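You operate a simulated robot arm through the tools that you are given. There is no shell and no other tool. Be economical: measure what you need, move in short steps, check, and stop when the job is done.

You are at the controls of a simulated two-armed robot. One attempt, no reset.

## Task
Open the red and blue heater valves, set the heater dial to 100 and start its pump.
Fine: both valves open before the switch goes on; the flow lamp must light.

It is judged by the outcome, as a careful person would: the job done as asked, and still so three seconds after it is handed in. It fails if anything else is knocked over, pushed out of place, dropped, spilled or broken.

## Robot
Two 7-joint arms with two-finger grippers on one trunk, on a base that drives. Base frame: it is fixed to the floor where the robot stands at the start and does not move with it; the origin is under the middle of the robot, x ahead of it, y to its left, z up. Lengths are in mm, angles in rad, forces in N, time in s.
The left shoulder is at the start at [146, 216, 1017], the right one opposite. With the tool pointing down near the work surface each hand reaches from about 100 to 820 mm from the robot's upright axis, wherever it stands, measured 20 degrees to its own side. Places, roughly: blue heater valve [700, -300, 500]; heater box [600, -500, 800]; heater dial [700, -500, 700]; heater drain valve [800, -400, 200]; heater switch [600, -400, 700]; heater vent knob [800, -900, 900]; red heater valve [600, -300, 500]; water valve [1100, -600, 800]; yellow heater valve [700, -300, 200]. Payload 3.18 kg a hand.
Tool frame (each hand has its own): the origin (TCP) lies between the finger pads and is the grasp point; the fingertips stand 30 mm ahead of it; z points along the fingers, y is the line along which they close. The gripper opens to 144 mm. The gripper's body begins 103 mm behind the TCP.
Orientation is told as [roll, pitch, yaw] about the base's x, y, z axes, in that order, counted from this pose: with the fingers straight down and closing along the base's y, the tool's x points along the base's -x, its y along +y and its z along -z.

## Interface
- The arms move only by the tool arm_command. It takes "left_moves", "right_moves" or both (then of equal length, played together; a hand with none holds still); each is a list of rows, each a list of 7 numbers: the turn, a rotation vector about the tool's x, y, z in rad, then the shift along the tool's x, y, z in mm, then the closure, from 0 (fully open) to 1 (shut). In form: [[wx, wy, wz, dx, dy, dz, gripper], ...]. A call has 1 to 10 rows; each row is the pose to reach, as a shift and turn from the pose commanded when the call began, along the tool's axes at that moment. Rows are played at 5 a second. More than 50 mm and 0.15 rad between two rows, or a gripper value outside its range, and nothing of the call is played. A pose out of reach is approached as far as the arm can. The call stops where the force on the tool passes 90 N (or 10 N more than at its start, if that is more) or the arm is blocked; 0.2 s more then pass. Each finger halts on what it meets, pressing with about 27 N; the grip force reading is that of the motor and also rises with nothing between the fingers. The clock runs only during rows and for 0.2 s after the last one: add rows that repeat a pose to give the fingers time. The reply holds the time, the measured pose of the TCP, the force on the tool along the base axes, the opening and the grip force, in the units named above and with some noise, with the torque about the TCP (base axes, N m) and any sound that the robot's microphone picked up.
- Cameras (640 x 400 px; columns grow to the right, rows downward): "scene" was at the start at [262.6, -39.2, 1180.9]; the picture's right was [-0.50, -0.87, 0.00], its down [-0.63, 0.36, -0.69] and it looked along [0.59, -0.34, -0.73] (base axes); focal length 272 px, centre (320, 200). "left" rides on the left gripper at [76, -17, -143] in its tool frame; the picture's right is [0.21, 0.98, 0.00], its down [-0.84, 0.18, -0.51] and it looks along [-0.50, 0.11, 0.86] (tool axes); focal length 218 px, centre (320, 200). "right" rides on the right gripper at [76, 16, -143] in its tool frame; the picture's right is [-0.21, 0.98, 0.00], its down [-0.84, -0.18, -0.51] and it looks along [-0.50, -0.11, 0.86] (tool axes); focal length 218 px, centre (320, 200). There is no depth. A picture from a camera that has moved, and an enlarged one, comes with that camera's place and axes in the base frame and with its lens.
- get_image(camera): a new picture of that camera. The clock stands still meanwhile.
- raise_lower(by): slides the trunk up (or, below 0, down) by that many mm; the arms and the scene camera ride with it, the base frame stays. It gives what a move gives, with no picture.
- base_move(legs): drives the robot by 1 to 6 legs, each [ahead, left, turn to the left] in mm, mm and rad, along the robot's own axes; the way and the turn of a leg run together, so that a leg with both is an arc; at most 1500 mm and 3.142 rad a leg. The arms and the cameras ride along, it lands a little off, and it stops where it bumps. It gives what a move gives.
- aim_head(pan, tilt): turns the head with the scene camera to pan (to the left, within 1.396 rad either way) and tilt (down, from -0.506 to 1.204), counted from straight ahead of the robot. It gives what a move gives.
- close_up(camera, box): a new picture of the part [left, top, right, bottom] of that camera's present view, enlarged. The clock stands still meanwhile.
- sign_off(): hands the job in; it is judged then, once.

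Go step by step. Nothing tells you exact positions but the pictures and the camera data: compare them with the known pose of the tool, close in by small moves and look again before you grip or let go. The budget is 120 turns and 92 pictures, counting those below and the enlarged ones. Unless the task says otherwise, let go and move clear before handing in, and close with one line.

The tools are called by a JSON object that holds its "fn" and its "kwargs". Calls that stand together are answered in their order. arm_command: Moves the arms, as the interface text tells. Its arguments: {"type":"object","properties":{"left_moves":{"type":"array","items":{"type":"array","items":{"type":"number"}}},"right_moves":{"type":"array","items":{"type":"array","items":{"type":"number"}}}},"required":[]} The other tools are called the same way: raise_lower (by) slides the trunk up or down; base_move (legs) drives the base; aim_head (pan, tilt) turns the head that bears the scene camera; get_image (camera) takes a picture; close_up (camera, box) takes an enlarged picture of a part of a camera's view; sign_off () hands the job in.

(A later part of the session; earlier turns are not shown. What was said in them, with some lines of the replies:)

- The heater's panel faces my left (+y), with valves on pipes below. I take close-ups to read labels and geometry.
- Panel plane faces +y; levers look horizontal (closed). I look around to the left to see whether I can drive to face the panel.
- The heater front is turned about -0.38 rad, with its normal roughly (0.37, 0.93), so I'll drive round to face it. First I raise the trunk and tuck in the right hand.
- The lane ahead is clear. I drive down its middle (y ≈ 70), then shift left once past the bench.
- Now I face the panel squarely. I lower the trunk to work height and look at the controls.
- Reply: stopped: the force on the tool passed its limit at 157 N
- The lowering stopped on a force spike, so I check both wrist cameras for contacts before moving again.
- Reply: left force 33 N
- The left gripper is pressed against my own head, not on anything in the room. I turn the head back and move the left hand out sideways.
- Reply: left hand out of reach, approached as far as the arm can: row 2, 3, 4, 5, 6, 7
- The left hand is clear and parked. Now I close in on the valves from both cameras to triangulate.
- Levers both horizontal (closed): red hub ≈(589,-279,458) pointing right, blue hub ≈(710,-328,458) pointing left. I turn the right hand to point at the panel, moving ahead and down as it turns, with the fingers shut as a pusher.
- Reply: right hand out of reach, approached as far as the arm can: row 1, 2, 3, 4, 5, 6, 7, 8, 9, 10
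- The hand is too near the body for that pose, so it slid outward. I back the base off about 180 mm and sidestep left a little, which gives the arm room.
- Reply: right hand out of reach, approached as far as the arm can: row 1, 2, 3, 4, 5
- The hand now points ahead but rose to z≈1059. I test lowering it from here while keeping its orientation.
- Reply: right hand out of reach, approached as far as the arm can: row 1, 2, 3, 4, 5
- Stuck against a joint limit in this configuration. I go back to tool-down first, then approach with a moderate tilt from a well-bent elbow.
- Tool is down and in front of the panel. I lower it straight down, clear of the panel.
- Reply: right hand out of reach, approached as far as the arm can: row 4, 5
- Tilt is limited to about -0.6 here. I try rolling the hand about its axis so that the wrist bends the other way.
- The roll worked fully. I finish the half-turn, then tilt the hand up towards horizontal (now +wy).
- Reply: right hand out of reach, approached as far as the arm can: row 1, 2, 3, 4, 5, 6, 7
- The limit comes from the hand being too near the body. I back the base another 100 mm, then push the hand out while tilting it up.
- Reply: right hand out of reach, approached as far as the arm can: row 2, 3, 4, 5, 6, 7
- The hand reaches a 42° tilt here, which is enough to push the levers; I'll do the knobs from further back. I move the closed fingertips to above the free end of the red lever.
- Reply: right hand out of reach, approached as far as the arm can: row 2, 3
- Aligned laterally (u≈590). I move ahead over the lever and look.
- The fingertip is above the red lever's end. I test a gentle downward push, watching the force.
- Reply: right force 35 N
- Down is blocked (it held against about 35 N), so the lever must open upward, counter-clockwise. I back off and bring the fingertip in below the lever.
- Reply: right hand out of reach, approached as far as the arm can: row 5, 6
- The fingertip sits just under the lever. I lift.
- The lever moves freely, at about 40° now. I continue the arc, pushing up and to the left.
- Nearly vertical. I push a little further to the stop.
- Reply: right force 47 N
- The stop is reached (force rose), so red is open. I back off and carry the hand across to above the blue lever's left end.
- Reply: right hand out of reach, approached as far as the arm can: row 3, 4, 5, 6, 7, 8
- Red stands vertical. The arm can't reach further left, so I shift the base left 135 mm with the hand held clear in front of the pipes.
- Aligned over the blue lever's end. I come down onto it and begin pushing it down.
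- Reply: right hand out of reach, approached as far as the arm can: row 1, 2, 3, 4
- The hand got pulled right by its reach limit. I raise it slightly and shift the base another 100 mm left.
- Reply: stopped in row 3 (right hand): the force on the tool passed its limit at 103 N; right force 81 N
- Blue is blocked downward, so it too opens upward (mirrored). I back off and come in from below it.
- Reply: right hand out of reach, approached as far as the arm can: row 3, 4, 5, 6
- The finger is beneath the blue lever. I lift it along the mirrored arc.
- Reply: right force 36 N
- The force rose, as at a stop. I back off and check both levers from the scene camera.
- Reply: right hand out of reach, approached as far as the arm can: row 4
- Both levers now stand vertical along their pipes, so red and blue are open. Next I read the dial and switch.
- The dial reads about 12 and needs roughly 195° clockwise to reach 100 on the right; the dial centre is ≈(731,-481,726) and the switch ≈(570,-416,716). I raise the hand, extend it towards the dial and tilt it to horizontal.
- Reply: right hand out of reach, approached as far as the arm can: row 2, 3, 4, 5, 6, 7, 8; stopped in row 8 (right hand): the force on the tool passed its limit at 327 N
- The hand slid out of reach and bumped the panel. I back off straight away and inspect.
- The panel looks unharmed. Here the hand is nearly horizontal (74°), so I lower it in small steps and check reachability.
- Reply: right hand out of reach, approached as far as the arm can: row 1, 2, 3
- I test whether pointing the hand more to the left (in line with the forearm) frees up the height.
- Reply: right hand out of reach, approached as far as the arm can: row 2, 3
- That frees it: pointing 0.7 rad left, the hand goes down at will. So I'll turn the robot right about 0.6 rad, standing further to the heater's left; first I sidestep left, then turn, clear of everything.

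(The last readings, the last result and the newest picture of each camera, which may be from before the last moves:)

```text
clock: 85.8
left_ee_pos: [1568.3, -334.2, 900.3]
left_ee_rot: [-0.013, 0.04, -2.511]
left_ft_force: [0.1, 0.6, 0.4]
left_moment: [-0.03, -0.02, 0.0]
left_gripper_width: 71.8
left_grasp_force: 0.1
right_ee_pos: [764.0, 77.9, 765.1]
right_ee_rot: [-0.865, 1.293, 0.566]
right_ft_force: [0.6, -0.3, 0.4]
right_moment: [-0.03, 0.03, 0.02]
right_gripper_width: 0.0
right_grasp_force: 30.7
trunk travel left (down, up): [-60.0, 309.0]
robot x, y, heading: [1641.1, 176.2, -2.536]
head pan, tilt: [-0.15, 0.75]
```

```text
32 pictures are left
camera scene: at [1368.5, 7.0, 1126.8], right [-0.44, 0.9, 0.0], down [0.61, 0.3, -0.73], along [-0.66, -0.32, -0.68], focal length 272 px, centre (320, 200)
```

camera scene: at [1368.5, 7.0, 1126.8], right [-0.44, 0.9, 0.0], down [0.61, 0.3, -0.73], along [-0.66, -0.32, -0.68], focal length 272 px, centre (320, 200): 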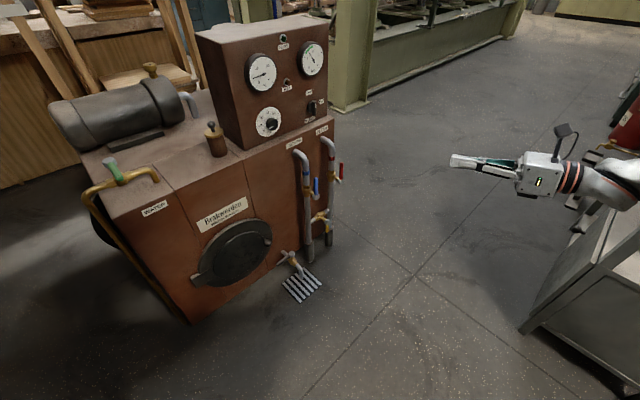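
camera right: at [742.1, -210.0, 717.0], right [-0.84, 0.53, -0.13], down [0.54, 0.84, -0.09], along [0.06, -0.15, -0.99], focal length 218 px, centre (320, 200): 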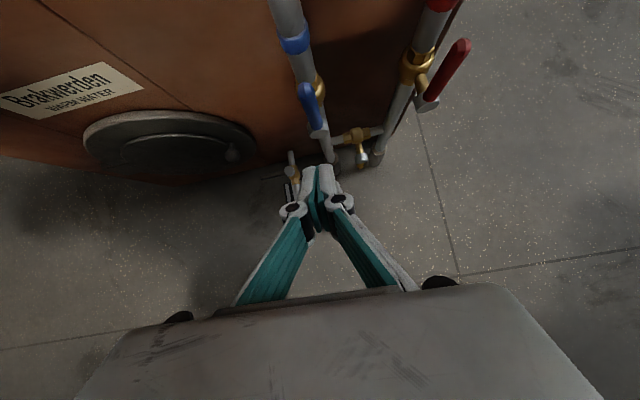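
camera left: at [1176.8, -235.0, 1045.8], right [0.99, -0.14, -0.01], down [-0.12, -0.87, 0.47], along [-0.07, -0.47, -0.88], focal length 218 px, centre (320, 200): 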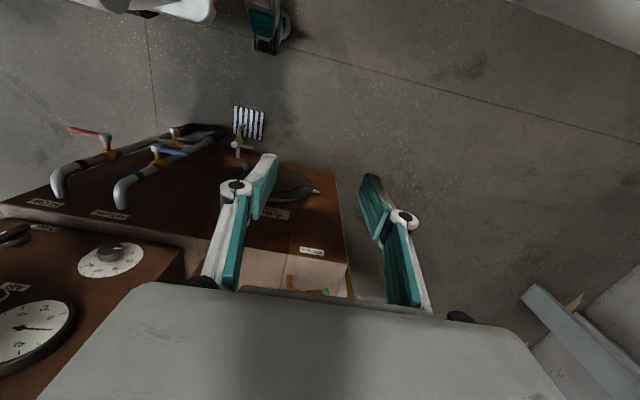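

Clear so far. I move towards the heater's left front and turn the last quarter radian.

{"fn": "base_move", "kwargs": {"legs": [[142, 205, 0], [0, 0, -0.25], [90, 300, 0]]}}

{"fn": "get_image", "kwargs": {"camera": "scene"}}

{"fn": "get_image", "kwargs": {"camera": "right"}}

```text
clock: 91.8
left_ee_pos: [1458.1, -859.1, 901.2]
left_ee_rot: [-0.014, 0.044, -2.76]
left_ft_force: [0.1, -0.5, -0.3]
left_moment: [0.0, 0.0, -0.01]
left_gripper_width: 72.1
left_grasp_force: 0.1
right_ee_pos: [780.1, -258.1, 765.0]
right_ee_rot: [-0.862, 1.295, 0.316]
right_ft_force: [-0.6, 0.5, -0.4]
right_moment: [0.04, 0.03, 0.0]
right_gripper_width: 0.1
right_grasp_force: 30.8
trunk travel left (down, up): [-60.0, 309.0]
robot x, y, heading: [1652.7, -378.3, -2.791]
head pan, tilt: [-0.15, 0.75]
```

```text
31 pictures are left
camera scene: at [1349.5, -477.2, 1126.8], right [-0.2, 0.98, 0.0], down [0.67, 0.14, -0.73], along [-0.72, -0.14, -0.68], focal length 272 px, centre (320, 200)
```

scene: 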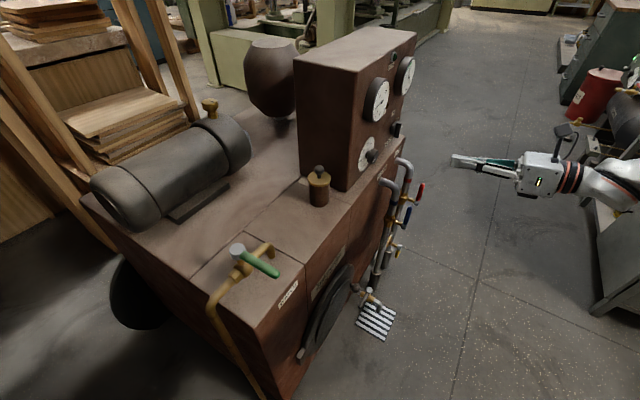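

```text
30 pictures are left
camera right: at [795.8, -127.3, 859.6], right [-0.82, 0.4, -0.4], down [0.56, 0.47, -0.68], along [-0.08, -0.79, -0.61], focal length 218 px, centre (320, 200)
```

right: 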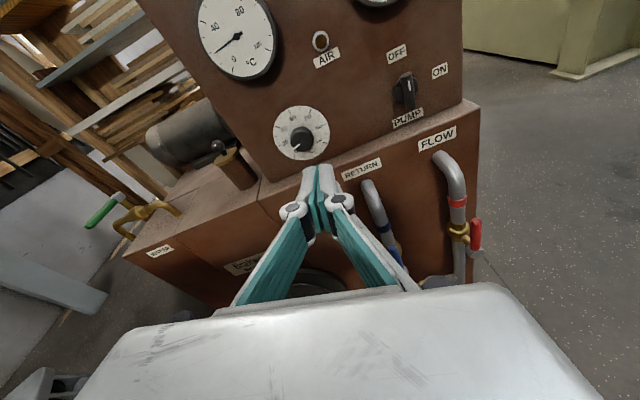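

The wrist camera now looks squarely at the panel and the dial estimate is confirmed at (730,-481,726). I level the hand and move the base so it comes in front of the dial.

{"fn": "arm_command", "kwargs": {"right_moves": [[0.01, 0.09, -0.1, 0, 0, 0, 1], [0.02, 0.178, -0.21, 0, 0, 0, 0.6], [0.02, 0.178, -0.21, 0, 0, 0, 0.5]]}}

{"fn": "base_move", "kwargs": {"legs": [[46, 108, 0]]}}

{"fn": "get_image", "kwargs": {"camera": "right"}}

```text
clock: 92.6
left_ee_pos: [1457.9, -858.1, 899.9]
left_ee_rot: [-0.014, 0.04, -2.762]
left_ft_force: [-0.7, 0.1, -0.6]
left_moment: [0.02, 0.03, -0.02]
left_gripper_width: 72.3
left_grasp_force: 0.0
right_ee_pos: [781.3, -258.9, 765.1]
right_ee_rot: [2.956, 1.567, -2.126]
right_ft_force: [0.4, -0.1, -0.4]
right_moment: [0.02, 0.01, -0.03]
right_gripper_width: 71.9
right_grasp_force: 0.1
trunk travel left (down, up): [-60.0, 309.0]
robot x, y, heading: [1656.8, -381.1, -2.791]
head pan, tilt: [-0.15, 0.75]
```

```text
clock: 94.2
left_ee_pos: [1449.8, -975.3, 899.6]
left_ee_rot: [-0.015, 0.043, -2.762]
left_ft_force: [-0.4, 0.4, -0.1]
left_moment: [0.04, 0.03, -0.02]
left_gripper_width: 72.0
left_grasp_force: 0.1
right_ee_pos: [775.5, -375.1, 765.0]
right_ee_rot: [-2.358, 1.569, -1.158]
right_ft_force: [0.2, -0.5, 0.0]
right_moment: [0.02, 0.0, 0.01]
right_gripper_width: 72.2
right_grasp_force: 0.0
trunk travel left (down, up): [-60.0, 309.0]
robot x, y, heading: [1653.4, -497.4, -2.791]
head pan, tilt: [-0.15, 0.75]
```

```text
29 pictures are left
camera right: at [810.3, -235.1, 840.0], right [-0.91, 0.35, -0.21], down [0.35, 0.41, -0.84], along [-0.21, -0.84, -0.5], focal length 218 px, centre (320, 200)
```

right: 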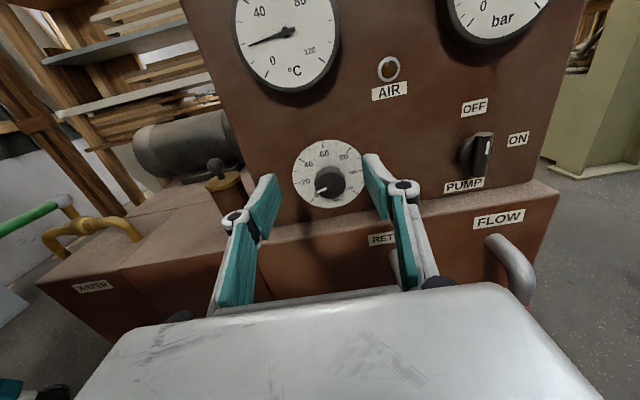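

The hand is level and 115 mm from the panel, and the knob is about 38 mm wide. I drop to dial height and pre-roll counter-clockwise for a long twist.

{"fn": "arm_command", "kwargs": {"right_moves": [[0, 0, 0, -20, 0, 0, 0.5], [0, 0, 0, -38, 2, 0, 0.5], [0, 0, -0.14, -38, 2, 0, 0.5], [0, 0, -0.28, -38, 2, 0, 0.5], [0, 0, -0.42, -38, 2, 0, 0.5], [0, 0, -0.56, -38, 2, 0, 0.5], [0, 0, -0.7, -38, 2, 0, 0.5], [0, 0, -0.84, -38, 2, 0, 0.5], [0, 0, -0.98, -38, 2, 0, 0.5], [0, 0, -1.12, -38, 2, 0, 0.5]]}}

{"fn": "get_image", "kwargs": {"camera": "right"}}

```text
clock: 96.4
left_ee_pos: [1450.8, -974.5, 899.9]
left_ee_rot: [-0.014, 0.042, -2.76]
left_ft_force: [-1.0, 0.3, 0.9]
left_moment: [-0.01, 0.04, -0.02]
left_gripper_width: 72.0
left_grasp_force: 0.1
right_ee_pos: [773.7, -375.9, 726.0]
right_ee_rot: [1.573, 0.451, 2.771]
right_ft_force: [0.2, 0.8, -0.1]
right_moment: [0.02, -0.02, 0.01]
right_gripper_width: 72.0
right_grasp_force: 0.1
trunk travel left (down, up): [-60.0, 309.0]
robot x, y, heading: [1648.5, -492.8, -2.792]
head pan, tilt: [-0.15, 0.75]
```

```text
28 pictures are left
camera right: at [881.3, -263.2, 773.1], right [-0.57, 0.22, 0.79], down [-0.45, 0.72, -0.53], along [-0.69, -0.66, -0.31], focal length 218 px, centre (320, 200)
```

right: 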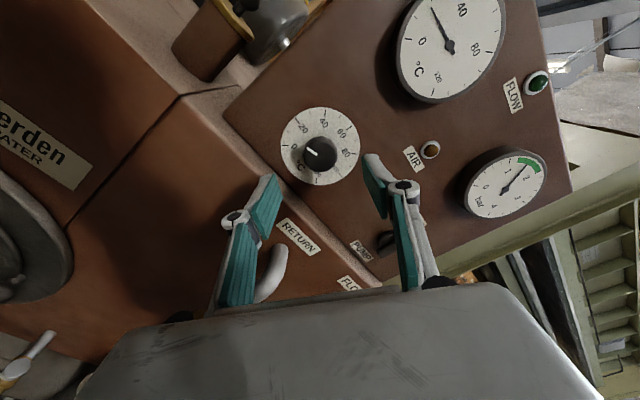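

The knob is centred. I roll a little more, then advance over it and close.

{"fn": "arm_command", "kwargs": {"right_moves": [[0, 0, -0.14, 0, 0, 0, 0.5], [0, 0, -0.28, 0, 0, 0, 0.5], [0, 0, -0.42, 0, 0, 0, 0.5], [0, 0, -0.45, 0, 0, 25, 0.5], [0, 0, -0.45, 0, 0, 50, 0.5], [0, 0, -0.45, 0, 0, 66, 0.5], [0, 0, -0.45, 0, 0, 75, 0.5]]}}

{"fn": "get_image", "kwargs": {"camera": "right"}}

```text
clock: 98.0
left_ee_pos: [1451.5, -974.3, 901.0]
left_ee_rot: [-0.014, 0.042, -2.762]
left_ft_force: [0.4, 0.4, 0.3]
left_moment: [0.01, 0.0, 0.0]
left_gripper_width: 72.1
left_grasp_force: 0.0
right_ee_pos: [746.4, -443.9, 726.0]
right_ee_rot: [1.573, 0.002, 2.771]
right_ft_force: [-0.1, -0.4, 0.6]
right_moment: [-0.02, 0.04, 0.02]
right_gripper_width: 71.8
right_grasp_force: 0.1
trunk travel left (down, up): [-60.0, 309.0]
robot x, y, heading: [1648.6, -498.4, -2.795]
head pan, tilt: [-0.15, 0.75]
```

```text
27 pictures are left
camera right: at [867.6, -337.8, 742.0], right [-0.2, 0.08, 0.98], down [-0.6, 0.78, -0.18], along [-0.77, -0.62, -0.11], focal length 218 px, centre (320, 200)
```

right: 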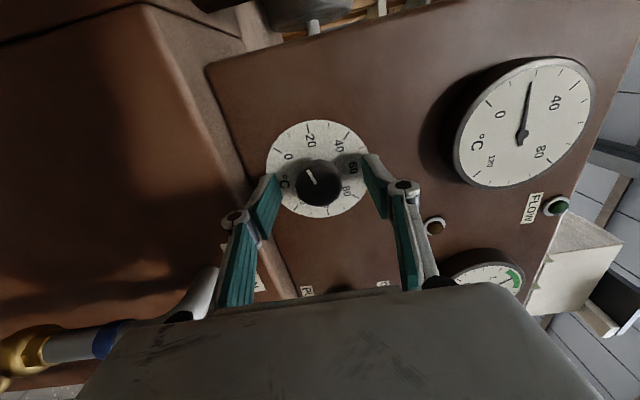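

Jaws straddle the knob. I close them.

{"fn": "arm_command", "kwargs": {"right_moves": [[0, 0, 0, 0, 0, 0, 0.7], [0, 0, 0, 0, 0, 0, 0.8], [0, 0, 0, 0, 0, 0, 0.85], [0, 0, 0, 0, 0, 0, 0.85]]}}

```text
clock: 99.0
left_ee_pos: [1450.5, -975.1, 899.9]
left_ee_rot: [-0.014, 0.041, -2.761]
left_ft_force: [-0.5, -0.6, -0.2]
left_moment: [-0.01, 0.0, -0.01]
left_gripper_width: 72.0
left_grasp_force: 0.0
right_ee_pos: [746.9, -444.3, 724.5]
right_ee_rot: [1.572, 0.003, 2.772]
right_ft_force: [0.5, -1.3, -4.0]
right_moment: [0.13, -0.05, -0.33]
right_gripper_width: 36.8
right_grasp_force: 45.4
trunk travel left (down, up): [-60.0, 309.0]
robot x, y, heading: [1650.0, -493.1, -2.796]
head pan, tilt: [-0.15, 0.75]
```

Gripped (36.8 mm, centred within about 1 mm). I twist clockwise 1.4 rad.

{"fn": "arm_command", "kwargs": {"right_moves": [[0, 0, 0.14, 0, 0, 0, 0.85], [0, 0, 0.28, 0, 0, 0, 0.85], [0, 0, 0.42, 0, 0, 0, 0.85], [0, 0, 0.56, 0, 0, 0, 0.85], [0, 0, 0.7, 0, 0, 0, 0.85], [0, 0, 0.84, 0, 0, 0, 0.85], [0, 0, 0.98, 0, 0, 0, 0.85], [0, 0, 1.12, 0, 0, 0, 0.85], [0, 0, 1.26, 0, 0, 0, 0.85], [0, 0, 1.4, 0, 0, 0, 0.85]]}}

{"fn": "close_up", "kwargs": {"camera": "right", "box": [220, 80, 420, 240]}}

```text
clock: 101.2
left_ee_pos: [1450.6, -975.2, 899.3]
left_ee_rot: [-0.013, 0.041, -2.761]
left_ft_force: [0.8, 0.4, 0.2]
left_moment: [0.0, 0.03, -0.01]
left_gripper_width: 72.0
left_grasp_force: 0.1
right_ee_pos: [746.0, -443.5, 727.4]
right_ee_rot: [1.585, 1.405, 2.784]
right_ft_force: [-11.3, -0.6, 0.3]
right_moment: [0.94, -0.29, -0.42]
right_gripper_width: 36.7
right_grasp_force: 44.7
trunk travel left (down, up): [-60.0, 309.0]
robot x, y, heading: [1643.8, -497.3, -2.793]
head pan, tilt: [-0.15, 0.75]
```

```text
2.50 times, centred on (320, 160) of right
camera zoom: at [792.4, -308.4, 803.9], right [-0.93, 0.36, -0.04], down [0.22, 0.46, -0.86], along [-0.29, -0.81, -0.51], focal length 546 px, centre (320, 300)
```

zoom: 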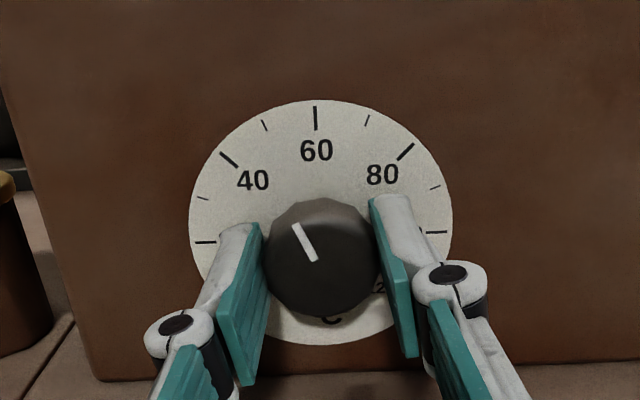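

The pointer is at about 48. I continue clockwise another 1.4 rad.

{"fn": "arm_command", "kwargs": {"right_moves": [[0, 0, 0.14, 0, 0, 0, 0.85], [0, 0, 0.28, 0, 0, 0, 0.85], [0, 0, 0.42, 0, 0, 0, 0.85], [0, 0, 0.56, 0, 0, 0, 0.85], [0, 0, 0.7, 0, 0, 0, 0.85], [0, 0, 0.84, 0, 0, 0, 0.85], [0, 0, 0.98, 0, 0, 0, 0.85], [0, 0, 1.12, 0, 0, 0, 0.85], [0, 0, 1.26, 0, 0, 0, 0.85], [0, 0, 1.4, 0, 0, 0, 0.85]]}}

{"fn": "close_up", "kwargs": {"camera": "right", "box": [220, 80, 420, 240]}}

```text
clock: 103.4
left_ee_pos: [1450.6, -974.3, 901.6]
left_ee_rot: [-0.015, 0.042, -2.761]
left_ft_force: [0.6, -0.1, -0.1]
left_moment: [0.0, 0.03, 0.01]
left_gripper_width: 72.0
left_grasp_force: 0.0
right_ee_pos: [743.3, -442.8, 725.3]
right_ee_rot: [-1.573, 0.333, -0.379]
right_ft_force: [-29.6, 4.0, 2.2]
right_moment: [0.17, -0.01, -0.39]
right_gripper_width: 36.8
right_grasp_force: 44.8
trunk travel left (down, up): [-60.0, 309.0]
robot x, y, heading: [1650.8, -498.1, -2.792]
head pan, tilt: [-0.15, 0.75]
```

```text
2.50 times, centred on (320, 160) of right
camera zoom: at [722.4, -280.7, 734.4], right [-0.12, 0.04, -0.99], down [0.98, 0.16, -0.11], along [0.15, -0.99, -0.06], focal length 546 px, centre (320, 300)
```

zoom: 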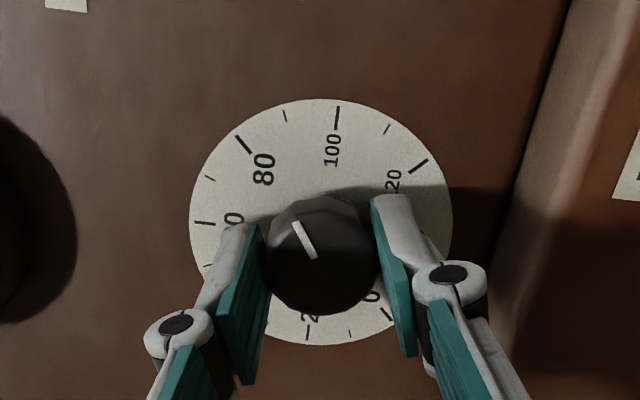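

The pointer is at about 85, some 35° short of the 100 tick. I turn the remaining 0.6 rad.

{"fn": "arm_command", "kwargs": {"right_moves": [[0, 0, 0.14, 0, 0, 0, 0.85], [0, 0, 0.28, 0, 0, 0, 0.85], [0, 0, 0.42, 0, 0, 0, 0.85], [0, 0, 0.54, 0, 0, 0, 0.85], [0, 0, 0.6, 0, 0, 0, 0.85], [0, 0, 0.6, 0, 0, 0, 0.85]]}}

{"fn": "close_up", "kwargs": {"camera": "right", "box": [220, 80, 420, 240]}}

```text
clock: 104.8
left_ee_pos: [1450.6, -974.5, 898.4]
left_ee_rot: [-0.013, 0.042, -2.76]
left_ft_force: [0.0, -0.6, 0.2]
left_moment: [0.01, -0.04, -0.01]
left_gripper_width: 72.0
left_grasp_force: 0.1
right_ee_pos: [744.4, -442.9, 724.1]
right_ee_rot: [-1.572, -0.268, -0.375]
right_ft_force: [-24.6, 6.0, -1.8]
right_moment: [0.15, -0.08, -1.46]
right_gripper_width: 36.8
right_grasp_force: 44.9
trunk travel left (down, up): [-60.0, 309.0]
robot x, y, heading: [1651.3, -495.1, -2.79]
head pan, tilt: [-0.15, 0.75]
```

```text
2.50 times, centred on (320, 160) of right
camera zoom: at [730.0, -283.7, 688.3], right [0.43, -0.17, -0.89], down [0.9, 0.19, 0.4], along [0.1, -0.97, 0.23], focal length 546 px, centre (320, 300)
```

zoom: 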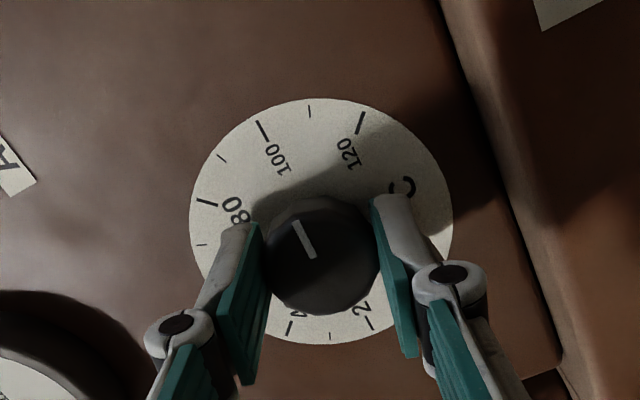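

The pointer now lines up with the 100 tick. I open the fingers, back straight off and check.

{"fn": "arm_command", "kwargs": {"right_moves": [[0, 0, 0, 0, 0, 0, 0.6], [0, 0, 0, 0, 0, 0, 0.5], [0, 0, 0, 0, 0, -25, 0.5], [0, 0, 0, 0, 0, -60, 0.5], [0, 0, 0, 0, 0, -95, 0.5]]}}

{"fn": "close_up", "kwargs": {"camera": "right", "box": [220, 80, 420, 240]}}

```text
clock: 106.0
left_ee_pos: [1451.2, -975.0, 900.4]
left_ee_rot: [-0.014, 0.039, -2.763]
left_ft_force: [0.5, 0.2, 0.7]
left_moment: [0.0, 0.02, -0.01]
left_gripper_width: 71.9
left_grasp_force: 0.0
right_ee_pos: [780.8, -358.6, 725.8]
right_ee_rot: [-1.571, -0.259, -0.369]
right_ft_force: [0.8, 0.1, 0.2]
right_moment: [0.04, -0.01, 0.0]
right_gripper_width: 71.8
right_grasp_force: 0.1
trunk travel left (down, up): [-60.0, 309.0]
robot x, y, heading: [1649.2, -495.8, -2.785]
head pan, tilt: [-0.15, 0.75]
```

```text
2.50 times, centred on (320, 160) of right
camera zoom: at [765.8, -198.7, 690.4], right [0.42, -0.17, -0.89], down [0.9, 0.2, 0.39], along [0.11, -0.97, 0.23], focal length 546 px, centre (320, 300)
```

zoom: 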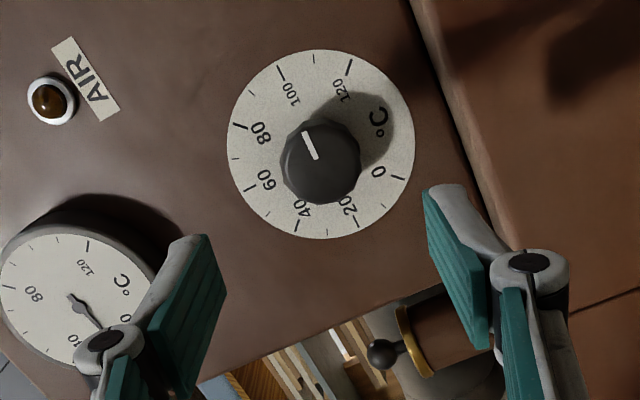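

The pointer is exactly on the line through the 100 and 20 ticks: dial set. Next is the pump switch; I roll the hand back to level and shift the base to bring it in front.

{"fn": "arm_command", "kwargs": {"right_moves": [[0, 0, -0.14, 0, 0, -5, 0.5], [0, 0, -0.28, 0, 0, -10, 0.5], [0, 0, -0.42, 0, 0, -10, 0.5], [0, 0, -0.56, 0, 0, -10, 0.5], [0, 0, -0.7, 0, 0, -10, 0.5], [0, 0, -0.84, 0, 0, -10, 0.5], [0, 0, -0.98, 0, 0, -10, 0.5], [0, 0, -1.12, 0, 0, -10, 0.5], [0, 0, -1.26, 0, 0, -10, 0.5], [0, 0, -1.4, 0, 0, -10, 0.5]]}}

{"fn": "arm_command", "kwargs": {"right_moves": [[0, 0, -0.14, 0, 0, 0, 0.5], [0, 0, -0.28, 0, 0, 0, 0.5], [0, 0, -0.43, 0, 0, 0, 0.5]]}}

{"fn": "base_move", "kwargs": {"legs": [[60, -300, 0]]}}

{"fn": "get_image", "kwargs": {"camera": "right"}}

```text
clock: 108.2
left_ee_pos: [1451.0, -974.8, 899.5]
left_ee_rot: [-0.013, 0.043, -2.761]
left_ft_force: [-0.1, -0.1, -0.1]
left_moment: [0.02, 0.02, 0.03]
left_gripper_width: 72.0
left_grasp_force: 0.1
right_ee_pos: [784.9, -346.7, 726.2]
right_ee_rot: [-1.573, 1.143, -0.373]
right_ft_force: [0.5, 0.6, -0.1]
right_moment: [0.02, -0.02, 0.05]
right_gripper_width: 72.1
right_grasp_force: 0.0
trunk travel left (down, up): [-60.0, 309.0]
robot x, y, heading: [1651.3, -500.6, -2.791]
head pan, tilt: [-0.15, 0.75]
```

```text
clock: 109.0
left_ee_pos: [1451.5, -974.2, 900.0]
left_ee_rot: [-0.014, 0.041, -2.761]
left_ft_force: [0.0, -0.6, 0.1]
left_moment: [0.03, 0.0, -0.02]
left_gripper_width: 72.3
left_grasp_force: 0.0
right_ee_pos: [783.4, -346.7, 726.6]
right_ee_rot: [2.247, 1.57, -2.836]
right_ft_force: [0.3, -0.2, 0.3]
right_moment: [-0.01, 0.02, 0.03]
right_gripper_width: 72.0
right_grasp_force: 0.0
trunk travel left (down, up): [-60.0, 309.0]
robot x, y, heading: [1650.3, -494.7, -2.791]
head pan, tilt: [-0.15, 0.75]
```

```text
clock: 112.3
left_ee_pos: [1292.2, -712.1, 899.7]
left_ee_rot: [-0.013, 0.043, -2.756]
left_ft_force: [0.1, -0.7, -0.3]
left_moment: [0.02, 0.0, 0.0]
left_gripper_width: 72.0
left_grasp_force: 0.1
right_ee_pos: [622.8, -86.1, 725.7]
right_ee_rot: [-2.385, 1.568, -1.181]
right_ft_force: [0.2, 0.2, 0.0]
right_moment: [-0.01, -0.03, 0.05]
right_gripper_width: 72.0
right_grasp_force: 0.0
trunk travel left (down, up): [-60.0, 309.0]
robot x, y, heading: [1491.9, -235.1, -2.796]
head pan, tilt: [-0.15, 0.75]
```

```text
22 pictures are left
camera right: at [656.9, 54.0, 802.0], right [-0.91, 0.35, -0.21], down [0.35, 0.41, -0.84], along [-0.21, -0.84, -0.49], focal length 218 px, centre (320, 200)
```

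right: 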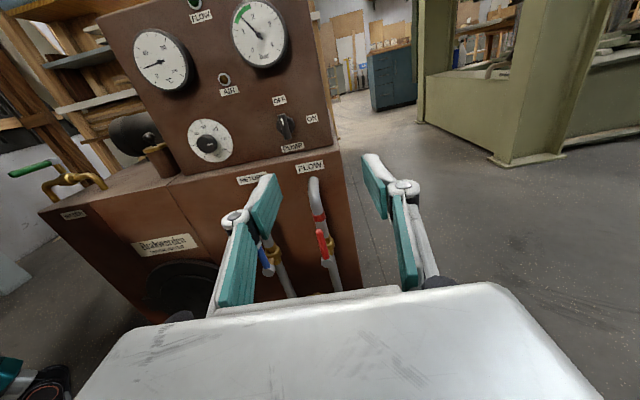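

The switch is at u≈684, z≈720. I move left 74 and ahead in moderate steps.

{"fn": "arm_command", "kwargs": {"right_moves": [[0, 0, 0, 0, -25, 30, 0.5], [0, 0, 0, 0, -50, 60, 0.5], [0, 0, 0, 0, -74, 90, 0.5], [0, 0, 0, 0, -74, 115, 0.5]]}}

{"fn": "get_image", "kwargs": {"camera": "right"}}

```text
clock: 113.3
left_ee_pos: [1293.4, -712.0, 900.0]
left_ee_rot: [-0.014, 0.043, -2.759]
left_ft_force: [-0.2, 0.4, 0.0]
left_moment: [0.03, 0.03, -0.02]
left_gripper_width: 72.0
left_grasp_force: 0.1
right_ee_pos: [651.9, -221.1, 727.2]
right_ee_rot: [-1.796, 1.568, -0.591]
right_ft_force: [-0.4, 0.6, 0.4]
right_moment: [0.02, 0.0, -0.01]
right_gripper_width: 72.0
right_grasp_force: 0.1
trunk travel left (down, up): [-60.0, 309.0]
robot x, y, heading: [1490.1, -230.0, -2.789]
head pan, tilt: [-0.15, 0.75]
```

```text
21 pictures are left
camera right: at [686.0, -81.5, 802.6], right [-0.91, 0.35, -0.21], down [0.35, 0.41, -0.84], along [-0.21, -0.84, -0.5], focal length 218 px, centre (320, 200)
```

right: 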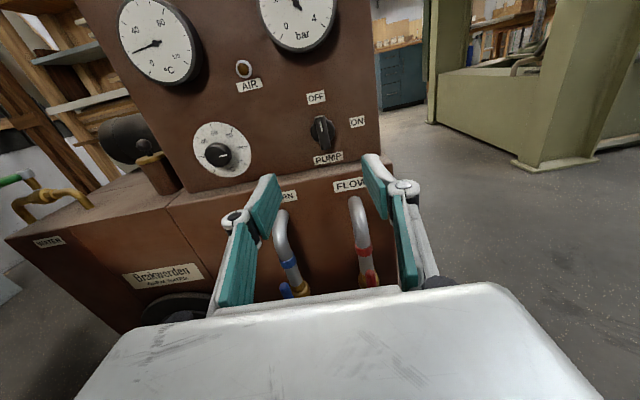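

{"fn": "arm_command", "kwargs": {"right_moves": [[0, 0, 0, 0, 1, 35, 0.5], [0, 0, 0, 0, 2, 70, 0.5], [0, 0, 0, 0, 2, 105, 0.5]]}}

{"fn": "get_image", "kwargs": {"camera": "right"}}

```text
clock: 114.1
left_ee_pos: [1292.2, -711.7, 899.0]
left_ee_rot: [-0.013, 0.041, -2.756]
left_ft_force: [-0.3, -0.4, 0.4]
left_moment: [-0.02, 0.01, 0.02]
left_gripper_width: 72.2
left_grasp_force: 0.2
right_ee_pos: [611.1, -318.7, 727.8]
right_ee_rot: [-1.817, 1.569, -0.613]
right_ft_force: [-0.1, -0.4, -0.3]
right_moment: [-0.02, 0.0, 0.0]
right_gripper_width: 72.1
right_grasp_force: 0.0
trunk travel left (down, up): [-60.0, 309.0]
robot x, y, heading: [1486.7, -230.9, -2.788]
head pan, tilt: [-0.15, 0.75]
```

```text
20 pictures are left
camera right: at [645.0, -178.2, 803.1], right [-0.91, 0.35, -0.21], down [0.35, 0.41, -0.84], along [-0.21, -0.84, -0.5], focal length 218 px, centre (320, 200)
```

right: 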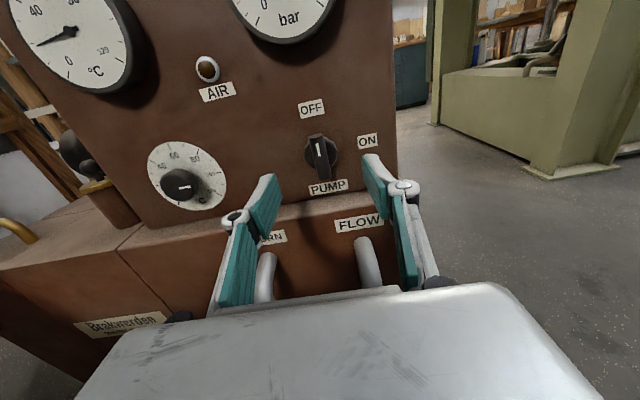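

Aligned. I advance so that the fingers straddle the bar, then look closely before closing.

{"fn": "arm_command", "kwargs": {"right_moves": [[0, 0, 0, -1, 1, 25, 0.5], [0, 0, 0, -2, 1, 48, 0.5], [0, 0, 0, -2, 1, 62, 0.5]]}}

{"fn": "close_up", "kwargs": {"camera": "right", "box": [220, 80, 420, 240]}}

```text
clock: 114.9
left_ee_pos: [1292.7, -712.8, 899.0]
left_ee_rot: [-0.014, 0.04, -2.758]
left_ft_force: [0.1, 0.9, 0.3]
left_moment: [0.02, 0.01, -0.01]
left_gripper_width: 71.9
left_grasp_force: 0.0
right_ee_pos: [587.1, -374.1, 724.5]
right_ee_rot: [-2.066, 1.567, -0.864]
right_ft_force: [0.3, 0.3, 0.7]
right_moment: [0.01, -0.01, 0.0]
right_gripper_width: 71.9
right_grasp_force: 0.0
trunk travel left (down, up): [-60.0, 309.0]
robot x, y, heading: [1490.7, -232.9, -2.79]
head pan, tilt: [-0.15, 0.75]
```

```text
2.50 times, centred on (320, 160) of right
camera zoom: at [622.3, -234.6, 801.0], right [-0.91, 0.35, -0.21], down [0.35, 0.41, -0.84], along [-0.21, -0.84, -0.5], focal length 546 px, centre (320, 300)
```

zoom: 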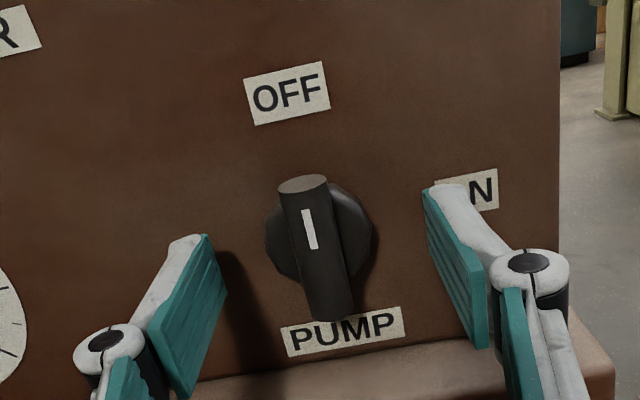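

The bar is centred between the pads. I close and take hold.

{"fn": "arm_command", "kwargs": {"right_moves": [[0, 0, 0, 0, 0, 0, 0.7], [0, 0, 0, 0, 0, 0, 0.9], [0, 0, 0, 0, 0, 0, 0.95], [0, 0, 0, 0, 0, 0, 0.95]]}}

{"fn": "arm_command", "kwargs": {"right_moves": [[0, 0, 0.14, 0, 0, 0, 0.95], [0, 0, 0.28, 0, 0, 0, 0.95], [0, 0, 0.42, 0, 0, 0, 0.95], [0, 0, 0.56, 0, 0, 0, 0.95], [0, 0, 0.7, 0, 0, 0, 0.95], [0, 0, 0.84, 0, 0, 0, 0.95]]}}

{"fn": "close_up", "kwargs": {"camera": "right", "box": [220, 80, 420, 240]}}

```text
clock: 115.9
left_ee_pos: [1293.0, -711.2, 900.2]
left_ee_rot: [-0.014, 0.041, -2.758]
left_ft_force: [-0.4, -0.7, -0.3]
left_moment: [-0.01, 0.01, 0.02]
left_gripper_width: 72.0
left_grasp_force: 0.1
right_ee_pos: [589.5, -374.3, 727.1]
right_ee_rot: [-2.35, 1.569, -1.144]
right_ft_force: [6.8, 1.1, 0.0]
right_moment: [-0.12, 0.02, 0.13]
right_gripper_width: 15.4
right_grasp_force: 45.0
trunk travel left (down, up): [-60.0, 309.0]
robot x, y, heading: [1490.3, -234.9, -2.791]
head pan, tilt: [-0.15, 0.75]
```

```text
clock: 117.3
left_ee_pos: [1293.4, -711.8, 900.4]
left_ee_rot: [-0.014, 0.04, -2.757]
left_ft_force: [-0.1, -0.5, -0.9]
left_moment: [0.01, 0.0, -0.02]
left_gripper_width: 72.2
left_grasp_force: 0.1
right_ee_pos: [588.0, -374.3, 725.7]
right_ee_rot: [-1.573, 0.728, -0.369]
right_ft_force: [9.3, 4.7, -0.4]
right_moment: [0.1, -0.05, 0.3]
right_gripper_width: 15.4
right_grasp_force: 45.2
trunk travel left (down, up): [-60.0, 309.0]
robot x, y, heading: [1486.4, -230.3, -2.79]
head pan, tilt: [-0.15, 0.75]
```

```text
2.50 times, centred on (320, 160) of right
camera zoom: at [574.6, -216.1, 763.2], right [-0.46, 0.18, -0.87], down [0.88, 0.2, -0.43], along [0.1, -0.96, -0.25], focal length 546 px, centre (320, 300)
```

zoom: 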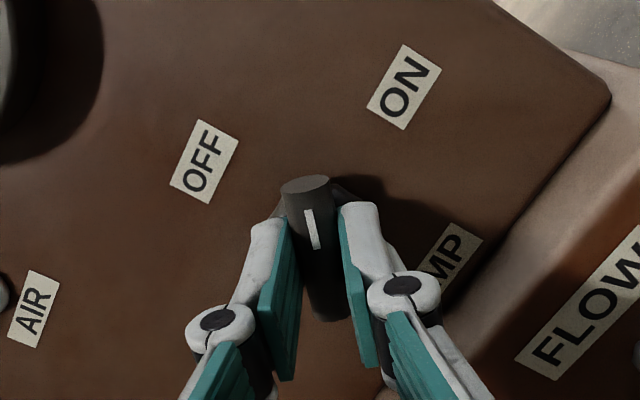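

Half way and turning smoothly. I continue to ON.

{"fn": "arm_command", "kwargs": {"right_moves": [[0, 0, 0.14, 0, 0, 0, 0.95], [0, 0, 0.28, 0, 0, 0, 0.95], [0, 0, 0.42, 0, 0, 0, 0.95], [0, 0, 0.56, 0, 0, 0, 0.95], [0, 0, 0.66, 0, 0, 0, 0.95], [0, 0, 0.73, 0, 0, 0, 0.95]]}}

{"fn": "close_up", "kwargs": {"camera": "right", "box": [220, 80, 420, 240]}}

{"fn": "get_image", "kwargs": {"camera": "scene"}}

```text
clock: 118.7
left_ee_pos: [1293.2, -712.4, 900.0]
left_ee_rot: [-0.015, 0.039, -2.758]
left_ft_force: [-0.3, 0.5, 0.3]
left_moment: [-0.01, -0.02, 0.03]
left_gripper_width: 72.2
left_grasp_force: 0.0
right_ee_pos: [586.9, -374.5, 725.0]
right_ee_rot: [-1.574, -0.003, -0.367]
right_ft_force: [8.0, 3.9, -0.5]
right_moment: [0.05, 0.15, 0.11]
right_gripper_width: 15.5
right_grasp_force: 45.7
trunk travel left (down, up): [-60.0, 309.0]
robot x, y, heading: [1488.9, -231.2, -2.79]
head pan, tilt: [-0.15, 0.75]
```

```text
2.50 times, centred on (320, 160) of right
camera zoom: at [566.5, -213.2, 707.9], right [0.2, -0.08, -0.98], down [0.97, 0.17, 0.18], along [0.15, -0.98, 0.11], focal length 546 px, centre (320, 300)
```

zoom: 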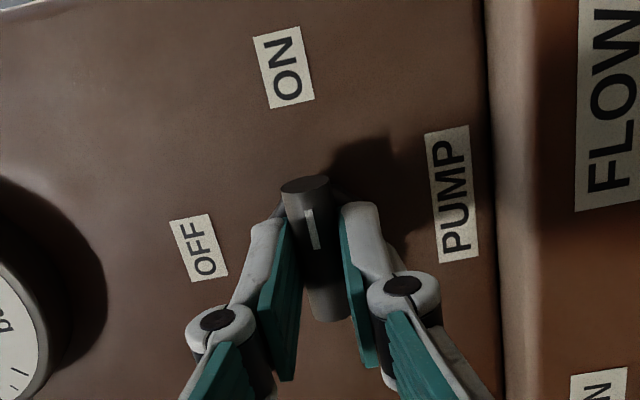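

```text
16 pictures are left
camera scene: at [1183.7, -331.3, 1126.9], right [-0.2, 0.98, 0.0], down [0.67, 0.14, -0.73], along [-0.72, -0.15, -0.68], focal length 272 px, centre (320, 200)
```

scene: 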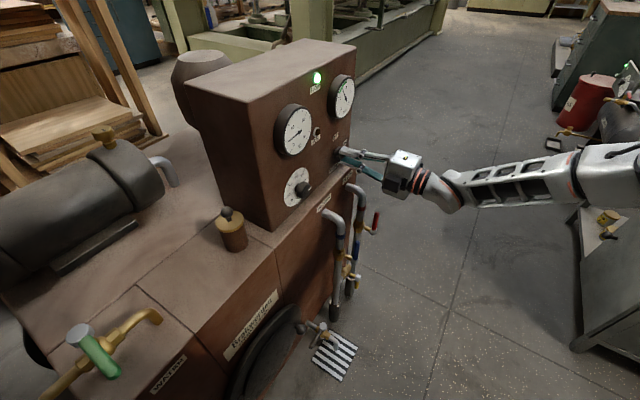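

The switch points at ON and the FLOW lamp is lit bright green. I release and back straight off.

{"fn": "arm_command", "kwargs": {"right_moves": [[0, 0, 0, 0, 0, 0, 0.75], [0, 0, 0, 0, 0, 0, 0.6], [0, 0, 0, 0, 0, -25, 0.6], [0, 0, 0, 0, 0, -60, 0.6], [0, 0, 0, 0, 0, -100, 0.6]]}}

{"fn": "get_image", "kwargs": {"camera": "right"}}

{"fn": "close_up", "kwargs": {"camera": "scene", "box": [250, 50, 410, 300]}}

```text
clock: 119.9
left_ee_pos: [1292.7, -712.2, 900.0]
left_ee_rot: [-0.015, 0.042, -2.758]
left_ft_force: [-0.6, -0.4, 0.6]
left_moment: [-0.04, -0.02, -0.01]
left_gripper_width: 71.8
left_grasp_force: 0.1
right_ee_pos: [622.1, -283.6, 725.3]
right_ee_rot: [-1.572, 0.001, -0.366]
right_ft_force: [0.3, 0.3, 0.1]
right_moment: [0.02, -0.02, 0.02]
right_gripper_width: 57.4
right_grasp_force: 0.1
trunk travel left (down, up): [-60.0, 309.0]
robot x, y, heading: [1494.6, -232.6, -2.785]
head pan, tilt: [-0.15, 0.75]
```

```text
15 pictures are left
camera right: at [602.0, -121.8, 706.9], right [0.19, -0.08, -0.98], down [0.97, 0.17, 0.18], along [0.15, -0.98, 0.11], focal length 218 px, centre (320, 200)
```

right: 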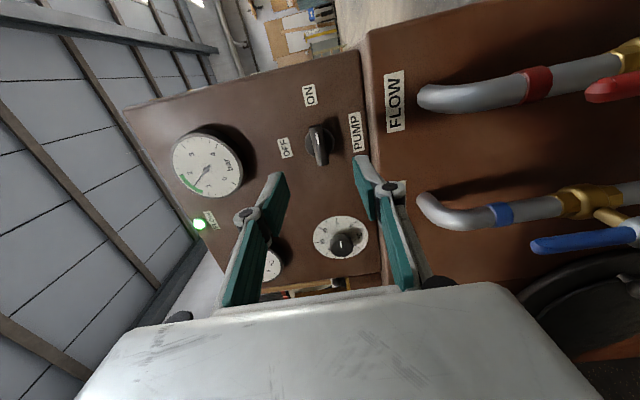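

```text
1.60 times, centred on (330, 175) of scene
camera zoom: at [1183.4, -331.1, 1126.9], right [-0.2, 0.98, 0.0], down [0.67, 0.14, -0.73], along [-0.72, -0.15, -0.68], focal length 435 px, centre (304, 240)
```

zoom: 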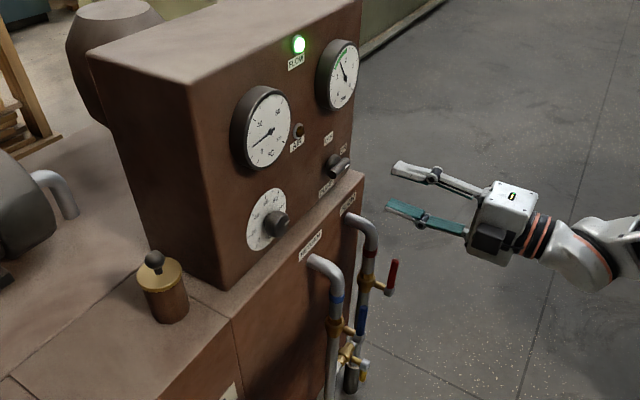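

Lamp is on and the levers are in line with their pipes. One last check of the dial.

{"fn": "close_up", "kwargs": {"camera": "right", "box": [290, 200, 390, 270]}}

```text
5.71 times, centred on (340, 235) of right
camera zoom: at [602.0, -121.8, 706.9], right [0.19, -0.08, -0.98], down [0.97, 0.17, 0.18], along [0.15, -0.98, 0.11], focal length 1247 px, centre (206, 0)
```

zoom: 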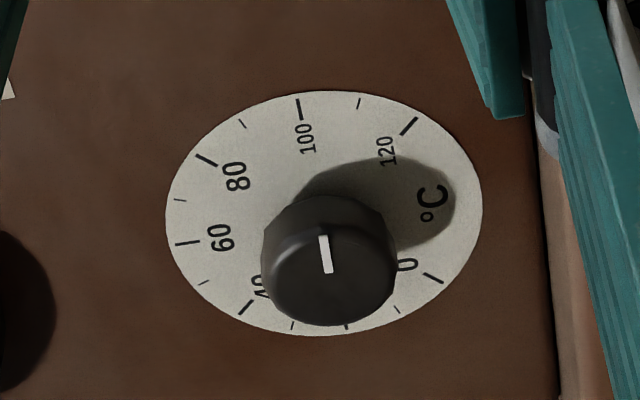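

The pointer is parallel to the 100 tick, both valves are open, the switch is ON and the lamp is lit. The hands are clear, so I hand in.

{"fn": "sign_off", "kwargs": {}}

```text
The job is handed in.
```

Done: the red and blue valves were opened before the pump was switched on, the dial is at 100, and the flow lamp is lit. My hand bumped the panel once (327 N), with no damage visible afterwards.
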